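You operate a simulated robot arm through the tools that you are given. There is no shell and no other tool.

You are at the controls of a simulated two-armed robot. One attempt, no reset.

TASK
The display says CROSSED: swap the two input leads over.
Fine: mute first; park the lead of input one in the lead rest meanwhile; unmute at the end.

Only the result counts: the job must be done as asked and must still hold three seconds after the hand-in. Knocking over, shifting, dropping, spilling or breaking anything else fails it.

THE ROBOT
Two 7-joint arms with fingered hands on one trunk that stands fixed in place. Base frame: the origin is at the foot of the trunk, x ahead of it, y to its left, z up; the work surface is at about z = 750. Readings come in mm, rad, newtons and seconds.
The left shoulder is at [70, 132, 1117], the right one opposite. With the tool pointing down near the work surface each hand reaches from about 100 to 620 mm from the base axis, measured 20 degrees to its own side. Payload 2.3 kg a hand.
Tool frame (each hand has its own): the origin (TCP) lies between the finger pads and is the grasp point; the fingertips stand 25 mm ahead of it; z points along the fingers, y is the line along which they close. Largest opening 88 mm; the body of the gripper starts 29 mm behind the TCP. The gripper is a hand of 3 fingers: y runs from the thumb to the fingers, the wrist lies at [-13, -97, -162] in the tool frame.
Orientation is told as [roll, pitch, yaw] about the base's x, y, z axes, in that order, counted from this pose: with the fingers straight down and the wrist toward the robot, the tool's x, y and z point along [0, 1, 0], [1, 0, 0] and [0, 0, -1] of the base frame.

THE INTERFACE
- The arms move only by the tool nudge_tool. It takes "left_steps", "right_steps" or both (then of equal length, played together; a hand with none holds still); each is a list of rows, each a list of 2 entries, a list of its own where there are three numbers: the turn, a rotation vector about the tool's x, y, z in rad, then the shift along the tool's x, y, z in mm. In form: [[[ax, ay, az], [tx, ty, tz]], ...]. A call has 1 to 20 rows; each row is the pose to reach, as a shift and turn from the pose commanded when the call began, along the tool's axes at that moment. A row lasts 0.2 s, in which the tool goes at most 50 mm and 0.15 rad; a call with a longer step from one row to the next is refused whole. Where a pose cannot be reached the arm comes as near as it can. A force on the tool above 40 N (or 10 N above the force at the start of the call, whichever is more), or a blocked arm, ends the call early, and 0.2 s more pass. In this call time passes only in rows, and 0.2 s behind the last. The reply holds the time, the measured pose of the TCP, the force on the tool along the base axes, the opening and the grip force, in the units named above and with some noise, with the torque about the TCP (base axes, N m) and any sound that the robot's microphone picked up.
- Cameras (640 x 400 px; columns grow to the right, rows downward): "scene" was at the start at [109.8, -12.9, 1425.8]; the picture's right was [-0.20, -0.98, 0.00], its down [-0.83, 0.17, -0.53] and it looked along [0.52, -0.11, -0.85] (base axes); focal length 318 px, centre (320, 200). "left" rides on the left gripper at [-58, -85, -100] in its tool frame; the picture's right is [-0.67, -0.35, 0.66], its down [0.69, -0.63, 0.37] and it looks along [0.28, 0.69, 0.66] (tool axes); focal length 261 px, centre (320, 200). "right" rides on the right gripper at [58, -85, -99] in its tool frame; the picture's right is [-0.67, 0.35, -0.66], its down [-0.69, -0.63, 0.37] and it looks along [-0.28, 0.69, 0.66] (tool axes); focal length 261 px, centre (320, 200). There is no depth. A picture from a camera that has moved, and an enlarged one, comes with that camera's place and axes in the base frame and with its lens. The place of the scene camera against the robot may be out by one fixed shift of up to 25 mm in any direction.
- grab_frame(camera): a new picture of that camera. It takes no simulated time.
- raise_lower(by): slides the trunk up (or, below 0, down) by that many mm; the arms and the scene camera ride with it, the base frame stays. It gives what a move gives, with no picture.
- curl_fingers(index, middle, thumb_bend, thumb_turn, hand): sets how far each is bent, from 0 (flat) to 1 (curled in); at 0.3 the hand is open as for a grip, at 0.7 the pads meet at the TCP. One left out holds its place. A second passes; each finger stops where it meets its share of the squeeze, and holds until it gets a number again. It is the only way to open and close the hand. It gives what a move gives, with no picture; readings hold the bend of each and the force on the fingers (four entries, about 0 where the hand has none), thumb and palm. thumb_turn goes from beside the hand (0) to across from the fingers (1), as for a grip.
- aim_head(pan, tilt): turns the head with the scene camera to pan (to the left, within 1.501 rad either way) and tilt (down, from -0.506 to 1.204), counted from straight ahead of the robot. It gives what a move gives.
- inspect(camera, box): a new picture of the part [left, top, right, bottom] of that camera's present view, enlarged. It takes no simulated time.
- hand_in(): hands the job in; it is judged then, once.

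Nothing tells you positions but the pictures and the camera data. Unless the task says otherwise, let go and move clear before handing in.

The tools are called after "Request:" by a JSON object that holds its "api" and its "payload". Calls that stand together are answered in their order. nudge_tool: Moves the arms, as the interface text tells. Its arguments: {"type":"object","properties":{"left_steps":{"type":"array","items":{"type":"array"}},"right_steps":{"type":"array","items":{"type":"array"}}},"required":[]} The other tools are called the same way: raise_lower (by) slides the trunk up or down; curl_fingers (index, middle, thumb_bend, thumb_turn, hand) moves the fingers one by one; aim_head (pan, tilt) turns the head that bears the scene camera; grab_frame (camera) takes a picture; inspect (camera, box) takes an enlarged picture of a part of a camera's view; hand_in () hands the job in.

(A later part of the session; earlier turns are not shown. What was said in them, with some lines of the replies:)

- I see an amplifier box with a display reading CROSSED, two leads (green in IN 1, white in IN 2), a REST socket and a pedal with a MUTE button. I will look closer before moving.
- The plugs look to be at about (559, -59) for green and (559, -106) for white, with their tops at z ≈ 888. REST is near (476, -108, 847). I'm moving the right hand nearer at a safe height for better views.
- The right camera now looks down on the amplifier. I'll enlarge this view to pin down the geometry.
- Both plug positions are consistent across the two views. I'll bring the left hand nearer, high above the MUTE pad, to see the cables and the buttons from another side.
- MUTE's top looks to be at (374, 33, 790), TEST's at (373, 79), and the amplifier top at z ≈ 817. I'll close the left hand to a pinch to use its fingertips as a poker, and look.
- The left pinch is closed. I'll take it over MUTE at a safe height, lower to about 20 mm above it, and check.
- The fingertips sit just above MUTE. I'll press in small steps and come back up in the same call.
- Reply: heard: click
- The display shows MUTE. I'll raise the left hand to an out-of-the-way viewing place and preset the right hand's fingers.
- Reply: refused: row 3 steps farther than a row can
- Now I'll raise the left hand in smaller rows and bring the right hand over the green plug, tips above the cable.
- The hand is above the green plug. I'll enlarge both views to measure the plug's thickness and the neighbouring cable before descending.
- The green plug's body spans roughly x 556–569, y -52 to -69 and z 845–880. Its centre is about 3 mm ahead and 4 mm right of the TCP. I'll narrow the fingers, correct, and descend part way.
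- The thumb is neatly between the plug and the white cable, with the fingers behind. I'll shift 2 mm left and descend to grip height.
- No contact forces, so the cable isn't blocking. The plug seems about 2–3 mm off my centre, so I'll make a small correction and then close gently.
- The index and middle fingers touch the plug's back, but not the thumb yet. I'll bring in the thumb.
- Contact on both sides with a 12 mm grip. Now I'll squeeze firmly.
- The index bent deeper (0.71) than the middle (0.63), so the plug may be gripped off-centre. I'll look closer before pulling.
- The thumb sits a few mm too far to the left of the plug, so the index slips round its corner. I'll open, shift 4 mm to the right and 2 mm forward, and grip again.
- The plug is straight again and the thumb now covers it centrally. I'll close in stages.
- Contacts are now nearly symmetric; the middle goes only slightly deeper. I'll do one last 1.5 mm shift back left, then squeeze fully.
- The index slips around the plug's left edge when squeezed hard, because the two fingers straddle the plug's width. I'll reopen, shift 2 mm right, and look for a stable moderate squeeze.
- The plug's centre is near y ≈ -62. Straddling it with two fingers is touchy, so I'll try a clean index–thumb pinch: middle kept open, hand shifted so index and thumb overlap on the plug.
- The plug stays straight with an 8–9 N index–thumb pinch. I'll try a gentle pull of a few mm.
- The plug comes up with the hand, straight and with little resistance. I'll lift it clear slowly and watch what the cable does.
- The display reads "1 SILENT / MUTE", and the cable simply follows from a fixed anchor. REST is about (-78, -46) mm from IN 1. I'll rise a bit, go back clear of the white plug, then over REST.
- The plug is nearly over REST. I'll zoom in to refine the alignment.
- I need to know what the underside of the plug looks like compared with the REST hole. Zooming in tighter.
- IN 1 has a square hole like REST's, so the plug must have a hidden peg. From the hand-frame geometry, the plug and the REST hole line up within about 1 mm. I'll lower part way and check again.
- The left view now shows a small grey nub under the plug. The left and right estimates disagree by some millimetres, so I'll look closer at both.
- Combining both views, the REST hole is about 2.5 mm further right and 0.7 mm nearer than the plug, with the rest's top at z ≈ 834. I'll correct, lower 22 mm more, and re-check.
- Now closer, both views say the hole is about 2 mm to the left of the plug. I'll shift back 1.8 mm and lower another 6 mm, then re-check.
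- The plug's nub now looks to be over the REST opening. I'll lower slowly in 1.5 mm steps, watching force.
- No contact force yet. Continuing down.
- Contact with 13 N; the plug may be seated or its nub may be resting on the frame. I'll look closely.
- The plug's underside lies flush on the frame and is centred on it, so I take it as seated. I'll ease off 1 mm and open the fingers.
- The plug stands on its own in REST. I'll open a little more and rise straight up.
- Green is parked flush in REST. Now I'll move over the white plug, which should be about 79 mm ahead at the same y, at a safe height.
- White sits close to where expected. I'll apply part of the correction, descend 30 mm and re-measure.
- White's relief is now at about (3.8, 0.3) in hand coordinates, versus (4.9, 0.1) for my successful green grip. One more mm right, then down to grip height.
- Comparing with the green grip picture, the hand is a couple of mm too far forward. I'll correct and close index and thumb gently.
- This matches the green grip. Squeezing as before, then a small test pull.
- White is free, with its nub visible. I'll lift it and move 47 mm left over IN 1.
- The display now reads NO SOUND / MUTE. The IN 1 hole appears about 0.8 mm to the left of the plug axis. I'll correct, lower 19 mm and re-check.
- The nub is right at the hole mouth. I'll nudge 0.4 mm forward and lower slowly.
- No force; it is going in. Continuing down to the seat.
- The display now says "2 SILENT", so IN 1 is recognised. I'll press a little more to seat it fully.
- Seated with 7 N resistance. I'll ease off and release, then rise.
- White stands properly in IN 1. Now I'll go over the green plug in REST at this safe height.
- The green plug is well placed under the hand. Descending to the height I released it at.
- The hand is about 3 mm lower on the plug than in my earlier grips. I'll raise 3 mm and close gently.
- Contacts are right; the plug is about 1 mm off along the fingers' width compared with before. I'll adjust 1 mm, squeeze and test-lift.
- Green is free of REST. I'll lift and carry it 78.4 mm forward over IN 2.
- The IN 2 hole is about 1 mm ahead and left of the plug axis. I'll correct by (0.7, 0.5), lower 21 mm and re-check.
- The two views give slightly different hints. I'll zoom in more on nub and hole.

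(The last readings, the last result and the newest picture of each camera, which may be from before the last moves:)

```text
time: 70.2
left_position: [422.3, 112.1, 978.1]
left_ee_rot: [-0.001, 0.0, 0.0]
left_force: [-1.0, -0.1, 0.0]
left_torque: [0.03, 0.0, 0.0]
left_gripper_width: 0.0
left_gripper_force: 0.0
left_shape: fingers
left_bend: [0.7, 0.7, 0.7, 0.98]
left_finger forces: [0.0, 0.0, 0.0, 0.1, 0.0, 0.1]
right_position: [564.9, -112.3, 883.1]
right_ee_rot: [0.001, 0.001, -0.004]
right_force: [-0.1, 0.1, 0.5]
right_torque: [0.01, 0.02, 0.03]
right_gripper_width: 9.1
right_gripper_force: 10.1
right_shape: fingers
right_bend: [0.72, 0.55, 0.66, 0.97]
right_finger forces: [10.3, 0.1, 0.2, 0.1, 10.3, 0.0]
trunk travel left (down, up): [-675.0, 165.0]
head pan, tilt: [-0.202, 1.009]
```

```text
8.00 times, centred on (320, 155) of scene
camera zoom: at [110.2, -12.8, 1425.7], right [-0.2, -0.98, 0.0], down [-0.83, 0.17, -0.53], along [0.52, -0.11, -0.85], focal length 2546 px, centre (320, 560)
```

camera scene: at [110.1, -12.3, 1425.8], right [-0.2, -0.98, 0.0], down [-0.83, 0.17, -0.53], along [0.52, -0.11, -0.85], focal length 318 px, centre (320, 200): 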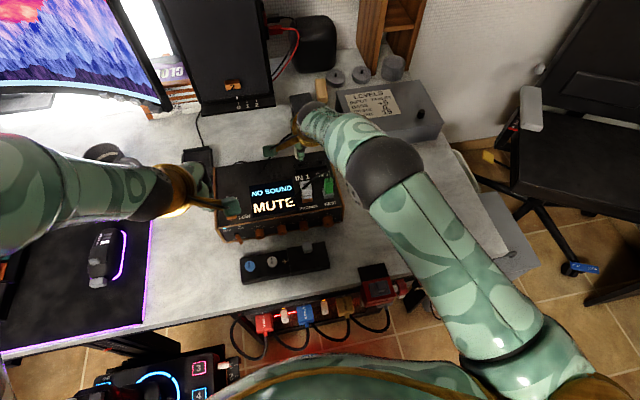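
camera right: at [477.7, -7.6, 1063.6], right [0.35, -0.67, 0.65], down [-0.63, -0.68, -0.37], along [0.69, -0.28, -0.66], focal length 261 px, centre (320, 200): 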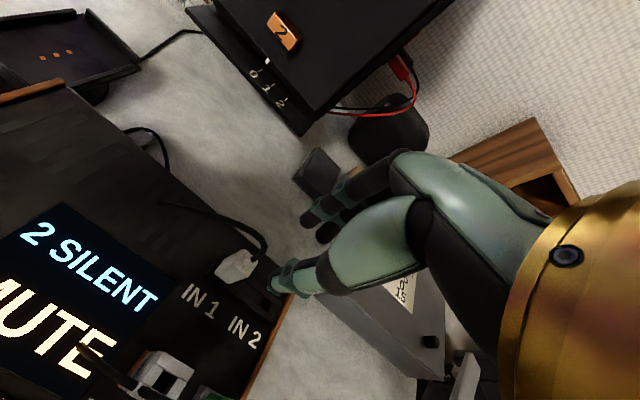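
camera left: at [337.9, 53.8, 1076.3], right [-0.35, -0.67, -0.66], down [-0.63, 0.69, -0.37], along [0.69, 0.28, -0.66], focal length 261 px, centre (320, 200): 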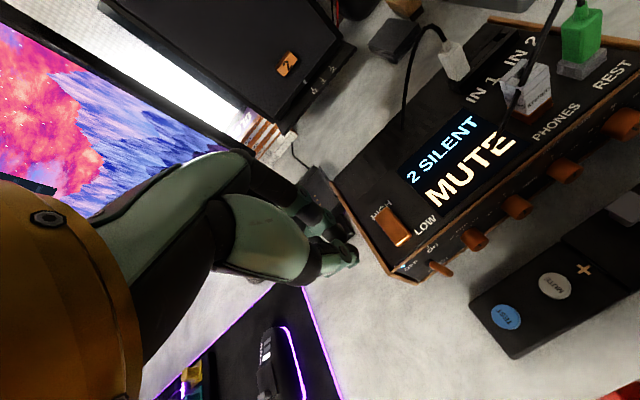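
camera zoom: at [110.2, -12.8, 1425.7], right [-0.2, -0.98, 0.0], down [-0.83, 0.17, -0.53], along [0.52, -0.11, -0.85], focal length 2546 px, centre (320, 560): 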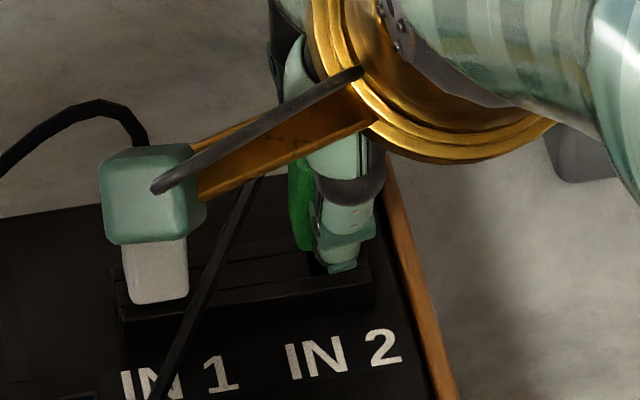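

The hole is about 9 mm square and the nub about 7 mm, so I have roughly 1 mm of play. I'll apply a small correction and lower slowly, watching force.

Request:
{"api": "nudge_tool", "payload": {"right_steps": [[[0, 0, 0], [0.3, -0.5, 1.5]], [[0, 0, 0], [0.3, -0.5, 3]], [[0, 0, 0], [0.3, -0.5, 4.5]], [[0, 0, 0], [0.3, -0.5, 6]], [[0, 0, 0], [0.3, -0.5, 7.5]]]}}

Request:
{"api": "inspect", "payload": {"camera": "left", "box": [480, 15, 530, 55]}}

Request:
{"api": "inspect", "payload": {"camera": "right", "box": [220, 190, 320, 270]}}

```text
time: 71.4
left_position: [423.5, 111.0, 978.1]
left_ee_rot: [-0.001, 0.002, 0.0]
left_force: [0.5, -0.3, 0.0]
left_torque: [-0.02, -0.01, 0.01]
left_gripper_width: 0.1
left_gripper_force: 0.1
left_shape: fingers
left_bend: [0.7, 0.7, 0.7, 0.98]
left_finger forces: [0.0, 0.0, 0.0, 0.0, 0.0, 0.1]
right_position: [564.3, -113.4, 877.7]
right_ee_rot: [0.001, 0.001, -0.001]
right_force: [-0.8, -0.8, -0.4]
right_torque: [0.01, -0.03, 0.0]
right_gripper_width: 9.3
right_gripper_force: 10.1
right_shape: fingers
right_bend: [0.72, 0.55, 0.66, 0.97]
right_finger forces: [10.2, 0.0, 0.1, 0.1, 10.3, 0.0]
trunk travel left (down, up): [-675.0, 165.0]
head pan, tilt: [-0.202, 1.009]
```

```text
10.00 times, centred on (505, 35) of left
camera zoom: at [338.3, 53.7, 1076.2], right [-0.35, -0.67, -0.66], down [-0.63, 0.69, -0.37], along [0.69, 0.28, -0.66], focal length 2606 px, centre (-1530, 1850)
```

zoom: 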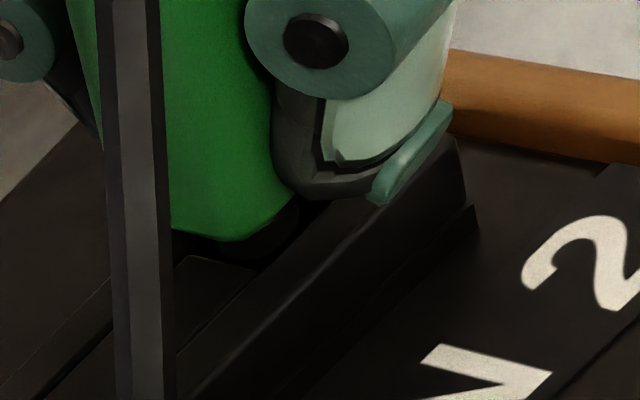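

```text
5.00 times, centred on (270, 230) of right
camera zoom: at [479.6, -54.3, 976.6], right [0.35, -0.67, 0.65], down [-0.63, -0.68, -0.37], along [0.69, -0.28, -0.66], focal length 1303 px, centre (570, 50)
```

zoom: 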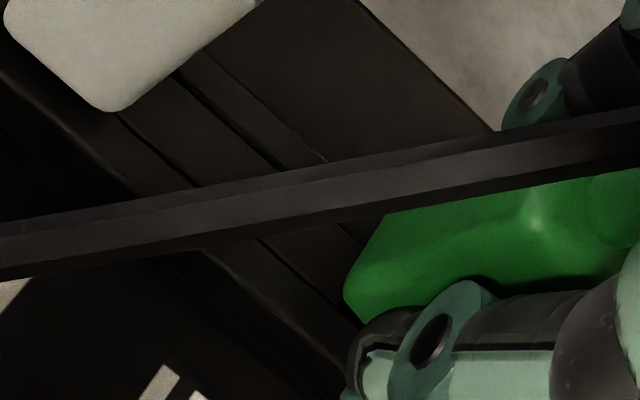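

No resistance; the nub is entering. Continuing to the seat.

Request:
{"api": "nudge_tool", "payload": {"right_steps": [[[0, 0, 0], [0, 0, 1.2]], [[0, 0, 0], [0, 0, 2.4]], [[0, 0, 0], [0, 0, 3.6]], [[0, 0, 0], [0, 0, 4.8]], [[0, 0, 0], [0, 0, 5.8]], [[0, 0, 0], [0, 0, 6.8]]]}}

Request:
{"api": "inspect", "payload": {"camera": "left", "box": [480, 15, 530, 55]}}

Request:
{"api": "grab_frame", "payload": {"camera": "left"}}

```text
time: 72.8
left_position: [423.2, 113.1, 978.9]
left_ee_rot: [-0.001, -0.001, -0.001]
left_force: [0.4, 0.1, -0.2]
left_torque: [-0.03, 0.02, 0.01]
left_gripper_width: 0.2
left_gripper_force: 0.0
left_shape: fingers
left_bend: [0.7, 0.7, 0.7, 0.98]
left_finger forces: [0.0, 0.0, 0.0, 0.0, 0.0, 0.0]
right_position: [565.7, -113.0, 871.3]
right_ee_rot: [0.004, 0.002, -0.001]
right_force: [0.3, -0.4, -0.3]
right_torque: [0.0, 0.02, -0.02]
right_gripper_width: 9.1
right_gripper_force: 10.4
right_shape: fingers
right_bend: [0.72, 0.55, 0.67, 0.97]
right_finger forces: [10.2, 0.0, 0.1, 0.1, 10.0, 0.0]
trunk travel left (down, up): [-675.0, 165.0]
head pan, tilt: [-0.202, 1.009]
```

```text
10.00 times, centred on (505, 35) of left
camera zoom: at [338.4, 53.6, 1076.2], right [-0.35, -0.67, -0.66], down [-0.63, 0.69, -0.37], along [0.69, 0.28, -0.66], focal length 2606 px, centre (-1530, 1850)
```

zoom: 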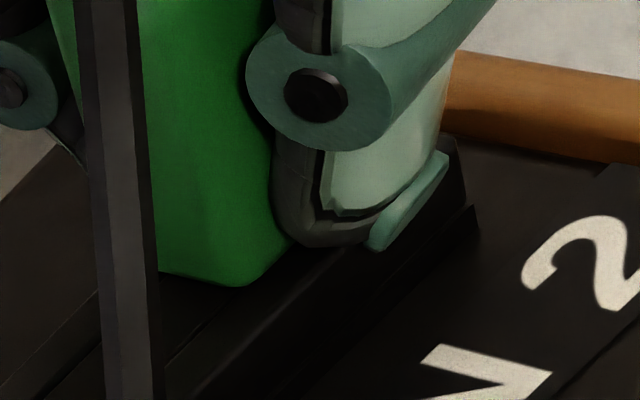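

```text
taken
camera left: at [338.4, 53.6, 1076.2], right [-0.35, -0.67, -0.66], down [-0.63, 0.69, -0.37], along [0.69, 0.28, -0.66], focal length 261 px, centre (320, 200)
```

left: 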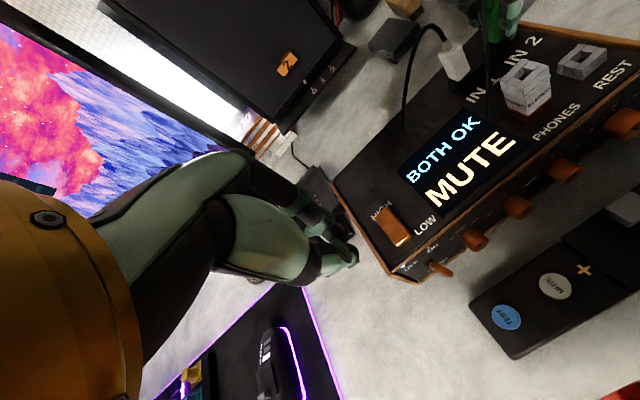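

The display says BOTH OK / MUTE. I'll press until I feel the seat, then release.

Request:
{"api": "nudge_tool", "payload": {"right_steps": [[[0, 0, 0], [0, 0, 1]], [[0, 0, 0], [0, 0, 2]], [[0, 0, 0], [0, 0, 3]]]}}

Request:
{"api": "inspect", "payload": {"camera": "left", "box": [480, 15, 530, 55]}}

```text
time: 73.6
left_position: [422.1, 112.1, 978.1]
left_ee_rot: [-0.001, -0.002, -0.001]
left_force: [0.3, 0.1, 0.5]
left_torque: [-0.03, -0.03, -0.01]
left_gripper_width: 0.0
left_gripper_force: 0.0
left_shape: fingers
left_bend: [0.7, 0.7, 0.7, 0.98]
left_finger forces: [0.1, 0.1, 0.0, 0.1, 0.1, 0.1]
right_position: [564.1, -112.7, 869.4]
right_ee_rot: [0.002, -0.004, -0.001]
right_force: [1.4, -1.7, 6.5]
right_torque: [0.0, -0.01, 0.0]
right_gripper_width: 9.2
right_gripper_force: 10.4
right_shape: fingers
right_bend: [0.73, 0.55, 0.68, 0.97]
right_finger forces: [11.5, 0.0, 0.0, 0.0, 10.1, 0.0]
trunk travel left (down, up): [-675.0, 165.0]
head pan, tilt: [-0.202, 1.009]
```

```text
10.00 times, centred on (505, 35) of left
camera zoom: at [336.9, 53.6, 1076.8], right [-0.35, -0.67, -0.66], down [-0.63, 0.69, -0.37], along [0.7, 0.28, -0.66], focal length 2606 px, centre (-1530, 1850)
```

zoom: 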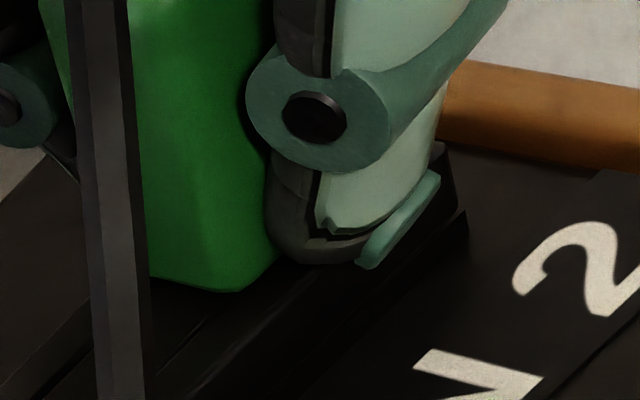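

Seated. Easing off, releasing and rising clear.

Request:
{"api": "nudge_tool", "payload": {"right_steps": [[[0, 0, 0], [0, 0, -2]]]}}

Request:
{"api": "curl_fingers", "payload": {"hand": "right", "index": 0.62, "thumb_bend": 0.62}}

Request:
{"api": "curl_fingers", "payload": {"hand": "right", "index": 0.55, "thumb_bend": 0.55}}

Request:
{"api": "nudge_tool", "payload": {"right_steps": [[[0, 0, 0], [0, 0, -8]], [[0, 0, 0], [0, 0, -16]], [[0, 0, 0], [0, 0, -26]], [[0, 0, 0], [0, 0, -40]], [[0, 0, 0], [0, 0, -56]], [[0, 0, 0], [0, 0, -74]], [[0, 0, 0], [0, 0, -94]]]}}

Request:
{"api": "grab_frame", "payload": {"camera": "left"}}

Request:
{"api": "inspect", "payload": {"camera": "left", "box": [420, 0, 560, 110]}}

```text
time: 74.0
left_position: [422.1, 111.5, 977.4]
left_ee_rot: [0.001, 0.0, 0.0]
left_force: [-0.1, 0.3, -0.3]
left_torque: [0.0, 0.05, -0.03]
left_gripper_width: 0.1
left_gripper_force: 0.0
left_shape: fingers
left_bend: [0.7, 0.7, 0.7, 0.98]
left_finger forces: [0.0, 0.0, 0.0, 0.0, 0.0, 0.1]
right_position: [563.2, -112.3, 869.4]
right_ee_rot: [0.002, 0.0, -0.001]
right_force: [1.5, -1.2, 4.0]
right_torque: [-0.03, 0.02, 0.0]
right_gripper_width: 9.2
right_gripper_force: 10.8
right_shape: fingers
right_bend: [0.73, 0.55, 0.68, 0.97]
right_finger forces: [11.2, 0.1, 0.0, 0.0, 9.8, 0.0]
trunk travel left (down, up): [-675.0, 165.0]
head pan, tilt: [-0.202, 1.009]
```

```text
time: 75.0
left_position: [423.1, 112.6, 977.7]
left_ee_rot: [0.001, -0.001, 0.0]
left_force: [0.1, -0.7, -0.5]
left_torque: [0.01, -0.03, 0.01]
left_gripper_width: 0.0
left_gripper_force: 0.1
left_shape: fingers
left_bend: [0.7, 0.7, 0.7, 0.98]
left_finger forces: [0.0, 0.0, 0.0, 0.0, 0.0, 0.0]
right_position: [563.9, -110.4, 869.6]
right_ee_rot: [0.002, 0.001, -0.001]
right_force: [-0.1, 0.2, 1.0]
right_torque: [0.01, -0.01, 0.01]
right_gripper_width: 15.0
right_gripper_force: 0.1
right_shape: fingers
right_bend: [0.62, 0.55, 0.62, 0.97]
right_finger forces: [0.1, 0.1, 0.0, 0.0, 0.0, 0.0]
trunk travel left (down, up): [-675.0, 165.0]
head pan, tilt: [-0.202, 1.009]
```

```text
time: 76.0
left_position: [423.1, 112.1, 977.1]
left_ee_rot: [-0.001, 0.0, -0.001]
left_force: [-1.3, 0.1, -0.2]
left_torque: [0.01, -0.02, 0.02]
left_gripper_width: 0.0
left_gripper_force: 0.0
left_shape: fingers
left_bend: [0.7, 0.7, 0.7, 0.98]
left_finger forces: [0.0, 0.0, 0.0, 0.1, 0.0, 0.0]
right_position: [564.0, -110.8, 869.5]
right_ee_rot: [0.001, 0.001, -0.002]
right_force: [-0.7, -0.8, -0.1]
right_torque: [0.0, 0.0, -0.01]
right_gripper_width: 29.8
right_gripper_force: 0.0
right_shape: fingers
right_bend: [0.55, 0.55, 0.55, 0.97]
right_finger forces: [0.0, 0.0, 0.0, 0.0, 0.0, 0.1]
trunk travel left (down, up): [-675.0, 165.0]
head pan, tilt: [-0.202, 1.009]
```

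```text
time: 77.6
left_position: [422.7, 112.0, 977.1]
left_ee_rot: [-0.001, 0.001, 0.0]
left_force: [0.5, 0.7, 0.5]
left_torque: [0.03, 0.0, 0.01]
left_gripper_width: 0.2
left_gripper_force: 0.0
left_shape: fingers
left_bend: [0.7, 0.7, 0.7, 0.98]
left_finger forces: [0.0, 0.0, 0.0, 0.0, 0.0, 0.1]
right_position: [563.6, -114.0, 964.3]
right_ee_rot: [0.001, 0.0, 0.001]
right_force: [0.3, 0.2, -0.1]
right_torque: [-0.01, -0.01, 0.01]
right_gripper_width: 30.1
right_gripper_force: 0.1
right_shape: fingers
right_bend: [0.55, 0.55, 0.55, 0.97]
right_finger forces: [0.1, 0.1, 0.0, 0.1, 0.0, 0.1]
trunk travel left (down, up): [-675.0, 165.0]
head pan, tilt: [-0.202, 1.009]
```

```text
taken
camera left: at [337.8, 53.8, 1076.4], right [-0.35, -0.67, -0.66], down [-0.63, 0.68, -0.37], along [0.69, 0.28, -0.66], focal length 261 px, centre (320, 200)
```

left: 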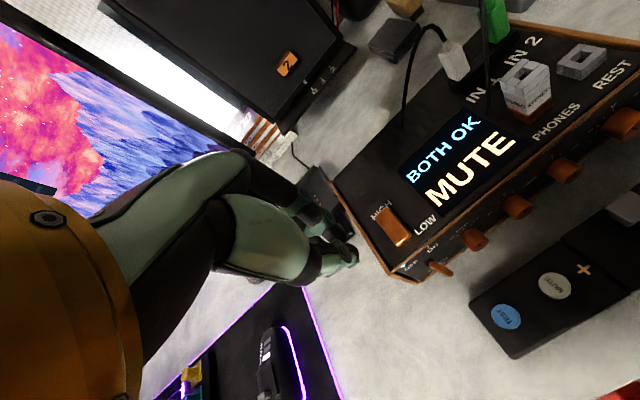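

```text
3.64 times, centred on (490, 55) of left
camera zoom: at [337.8, 53.8, 1076.4], right [-0.35, -0.67, -0.66], down [-0.63, 0.68, -0.37], along [0.69, 0.28, -0.66], focal length 948 px, centre (-298, 727)
```

zoom: 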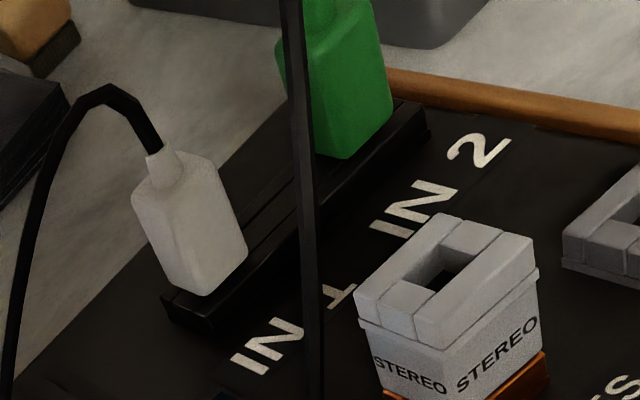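

Both plugs stand properly, with BOTH OK shown. Now I'll bring the left hand back over MUTE by the reverse path, and move the right hand aside to the right.

Request:
{"api": "nudge_tool", "payload": {"left_steps": [[[0, 0, 0], [-20, -15, 6]], [[0, 0, 0], [-45, -35, 20]], [[0, 0, 0], [-70, -50, 45]], [[0, 0, 0], [-81, -50, 90]], [[0, 0, 0], [-81, -50, 125]], [[0, 0, 0], [-81, -50, 136]]], "right_steps": [[[0, 0, 0], [0, 0, -15]], [[0, 0, 0], [0, 0, -40]], [[0, 0, 0], [-30, -20, -50]], [[0, 0, 0], [-60, -50, -60]], [[0, 0, 0], [-90, -80, -70]], [[0, 0, 0], [-120, -110, -80]]]}}

Request:
{"api": "grab_frame", "payload": {"camera": "left"}}

```text
time: 79.0
left_position: [368.0, 29.2, 842.5]
left_ee_rot: [0.004, -0.005, 0.002]
left_force: [0.1, 0.7, 0.4]
left_torque: [-0.01, -0.01, 0.02]
left_gripper_width: 0.2
left_gripper_force: 0.0
left_shape: fingers
left_bend: [0.7, 0.7, 0.7, 0.98]
left_finger forces: [0.1, 0.0, 0.0, 0.1, 0.0, 0.0]
right_position: [452.1, -237.0, 1044.5]
right_ee_rot: [0.003, 0.001, 0.0]
right_force: [-0.9, -1.3, 0.3]
right_torque: [0.01, -0.01, 0.06]
right_gripper_width: 30.1
right_gripper_force: 0.1
right_shape: fingers
right_bend: [0.55, 0.55, 0.55, 0.97]
right_finger forces: [0.0, 0.0, 0.0, 0.0, 0.1, 0.1]
trunk travel left (down, up): [-675.0, 165.0]
head pan, tilt: [-0.202, 1.009]
```

```text
taken
camera left: at [283.0, -29.2, 940.6], right [-0.35, -0.67, -0.66], down [-0.63, 0.69, -0.37], along [0.7, 0.29, -0.66], focal length 261 px, centre (320, 200)
```

left: 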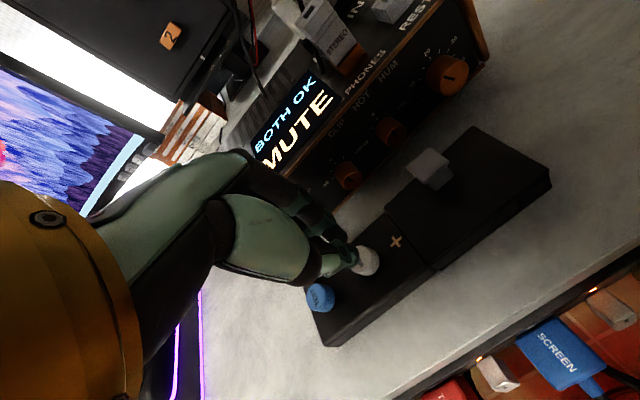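

The fingertips are back above MUTE, just as before. Pressing with the same stroke and returning.

Request:
{"api": "nudge_tool", "payload": {"left_steps": [[[0, 0, 0], [0, 1, 10]], [[0, 0, 0], [0, 1, 20]], [[0, 0, 0], [0, 1, 26]], [[0, 0, 0], [0, 1, 29]], [[0, 0, 0], [0, 1, 32]], [[0, 0, 0], [0, 1, 34]], [[0, 0, 0], [0, 1, 20]], [[0, 0, 0], [0, 0, 0]]]}}

Request:
{"api": "grab_frame", "payload": {"camera": "left"}}

Request:
{"api": "grab_frame", "payload": {"camera": "scene"}}

```text
time: 80.8
left_position: [370.7, 29.2, 842.9]
left_ee_rot: [-0.001, 0.002, 0.001]
left_force: [-0.6, -0.3, -1.0]
left_torque: [0.02, 0.02, -0.01]
left_gripper_width: 0.1
left_gripper_force: 0.1
left_shape: fingers
left_bend: [0.7, 0.7, 0.7, 0.98]
left_finger forces: [0.0, 0.0, 0.1, 0.0, 0.0, 0.0]
right_position: [454.0, -234.4, 1044.4]
right_ee_rot: [0.003, -0.001, -0.002]
right_force: [-0.2, -0.7, -0.1]
right_torque: [-0.03, 0.04, 0.0]
right_gripper_width: 30.0
right_gripper_force: 0.2
right_shape: fingers
right_bend: [0.55, 0.55, 0.55, 0.97]
right_finger forces: [0.1, 0.0, 0.1, 0.0, 0.0, 0.0]
trunk travel left (down, up): [-675.0, 165.0]
head pan, tilt: [-0.202, 1.009]
heard: click
```

```text
taken
camera left: at [285.8, -28.4, 941.8], right [-0.35, -0.67, -0.66], down [-0.63, 0.69, -0.37], along [0.69, 0.28, -0.66], focal length 261 px, centre (320, 200)
```

left: 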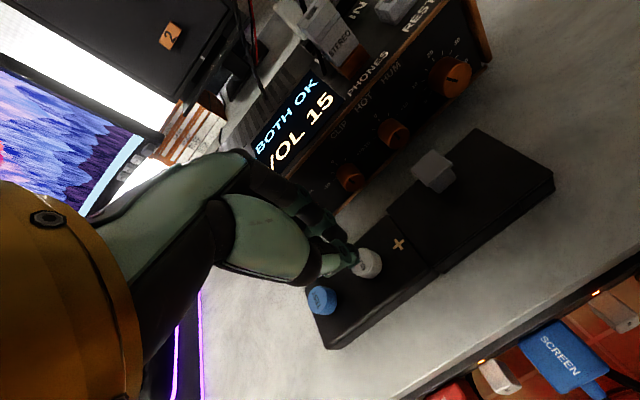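

```text
taken
camera scene: at [109.1, -13.0, 1425.8], right [-0.2, -0.98, 0.0], down [-0.83, 0.17, -0.53], along [0.52, -0.11, -0.85], focal length 318 px, centre (320, 200)
```

scene: 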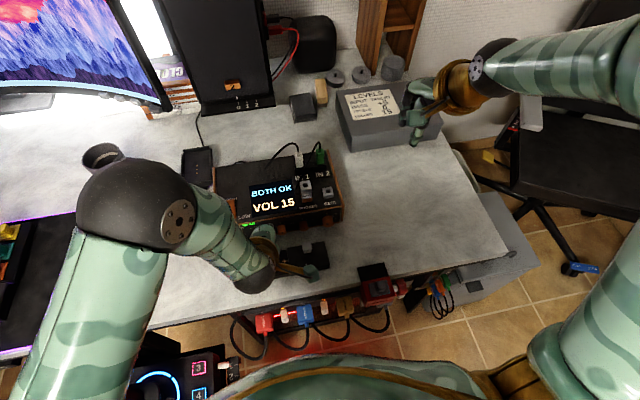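

BOTH OK / VOL 15, so it is unmuted. I'll raise the left hand clear and do a final check.

Request:
{"api": "nudge_tool", "payload": {"left_steps": [[[0, 0, 0], [0, 0, -45]], [[0, 0, 0], [10, 0, -90]], [[0, 0, 0], [35, 10, -120]], [[0, 0, 0], [70, 30, -145]], [[0, 0, 0], [105, 50, -165]], [[0, 0, 0], [125, 60, -180]]]}}

Request:
{"api": "inspect", "payload": {"camera": "scene", "box": [200, 120, 360, 230]}}

Request:
{"api": "grab_frame", "payload": {"camera": "scene"}}

Request:
{"api": "grab_frame", "payload": {"camera": "left"}}

Request:
{"api": "grab_frame", "payload": {"camera": "right"}}

```text
time: 82.2
left_position: [431.3, 156.4, 1023.4]
left_ee_rot: [0.0, 0.0, -0.001]
left_force: [0.3, 0.1, -0.5]
left_torque: [0.0, 0.03, 0.01]
left_gripper_width: 0.2
left_gripper_force: 0.0
left_shape: fingers
left_bend: [0.7, 0.7, 0.7, 0.98]
left_finger forces: [0.1, 0.0, 0.0, 0.1, 0.0, 0.0]
right_position: [452.9, -234.2, 1044.6]
right_ee_rot: [0.002, 0.0, 0.0]
right_force: [0.3, -0.5, -0.8]
right_torque: [0.01, 0.01, 0.01]
right_gripper_width: 30.4
right_gripper_force: 0.1
right_shape: fingers
right_bend: [0.55, 0.55, 0.55, 0.97]
right_finger forces: [0.1, 0.0, 0.0, 0.0, 0.0, 0.0]
trunk travel left (down, up): [-675.0, 165.0]
head pan, tilt: [-0.202, 1.009]
```

```text
3.64 times, centred on (280, 175) of scene
camera zoom: at [109.6, -12.5, 1425.8], right [-0.2, -0.98, 0.0], down [-0.83, 0.17, -0.53], along [0.52, -0.11, -0.85], focal length 1157 px, centre (466, 291)
```

zoom: 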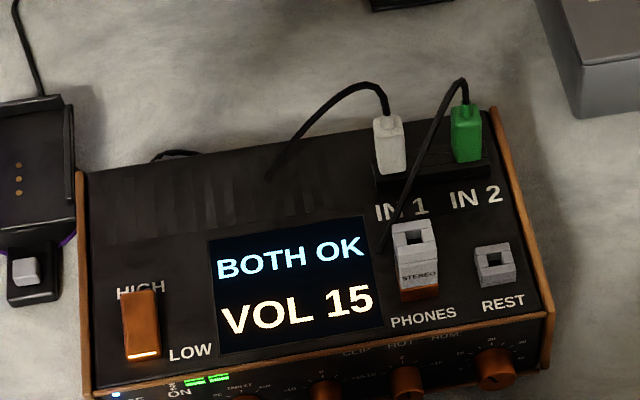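

```text
taken
camera scene: at [109.6, -12.5, 1425.8], right [-0.2, -0.98, 0.0], down [-0.83, 0.17, -0.53], along [0.52, -0.11, -0.85], focal length 318 px, centre (320, 200)
```

scene: 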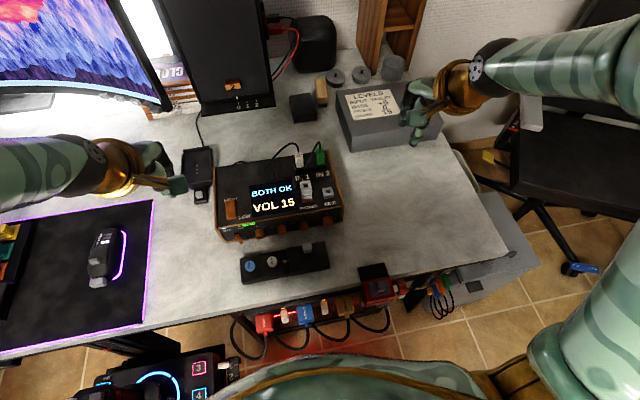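

```text
taken
camera left: at [346.1, 97.8, 1121.2], right [-0.35, -0.67, -0.66], down [-0.63, 0.69, -0.37], along [0.69, 0.28, -0.66], focal length 261 px, centre (320, 200)
```

left: 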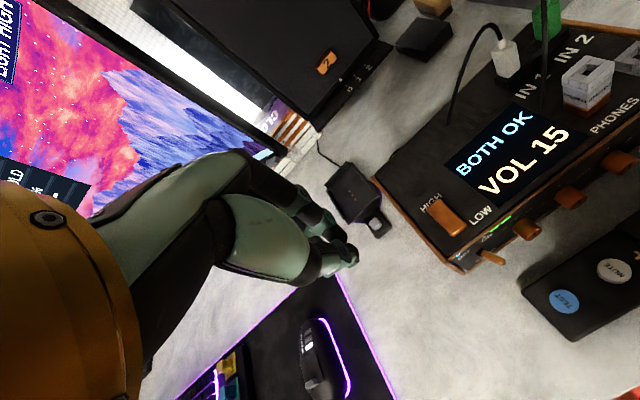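

```text
taken
camera right: at [369.4, -176.0, 1144.1], right [0.35, -0.67, 0.65], down [-0.63, -0.68, -0.37], along [0.69, -0.29, -0.66], focal length 261 px, centre (320, 200)
```

right: 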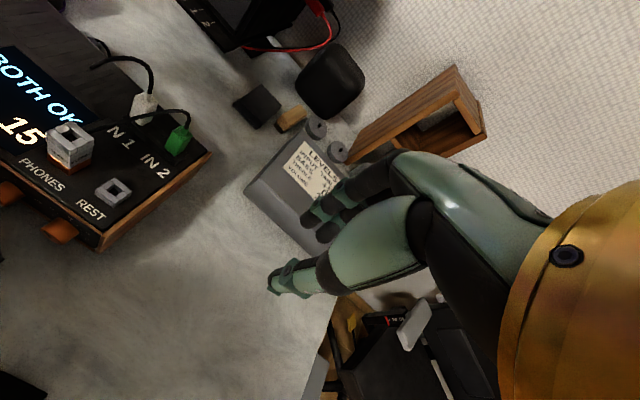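

The white lead is now in IN 1 and the green lead in IN 2. REST is empty, the display reads BOTH OK / VOL 15, and both hands are clear with nothing else visibly disturbed. I'm handing in.

Request:
{"api": "hand_in", "payload": {}}

```text
The job is handed in.
```

The two input leads are swapped: the white lead is now in IN 1 and the green lead is in IN 2. The display changed from CROSSED to BOTH OK.

- **Mute:** I pressed MUTE first (the display showed MUTE) and pressed it again at the end. The display is back to VOL 15.
- **Parking:** The green lead, which started in IN 1, stood in the lead rest while I moved the white one. The rest is empty again.
- **Seating:** I pressed both plugs down until they met resistance. After I let go they stood straight.

Both hands are clear, and in the last pictures I saw nothing else knocked over or shifted. I handed the job in, but the reply did not say whether it passed.
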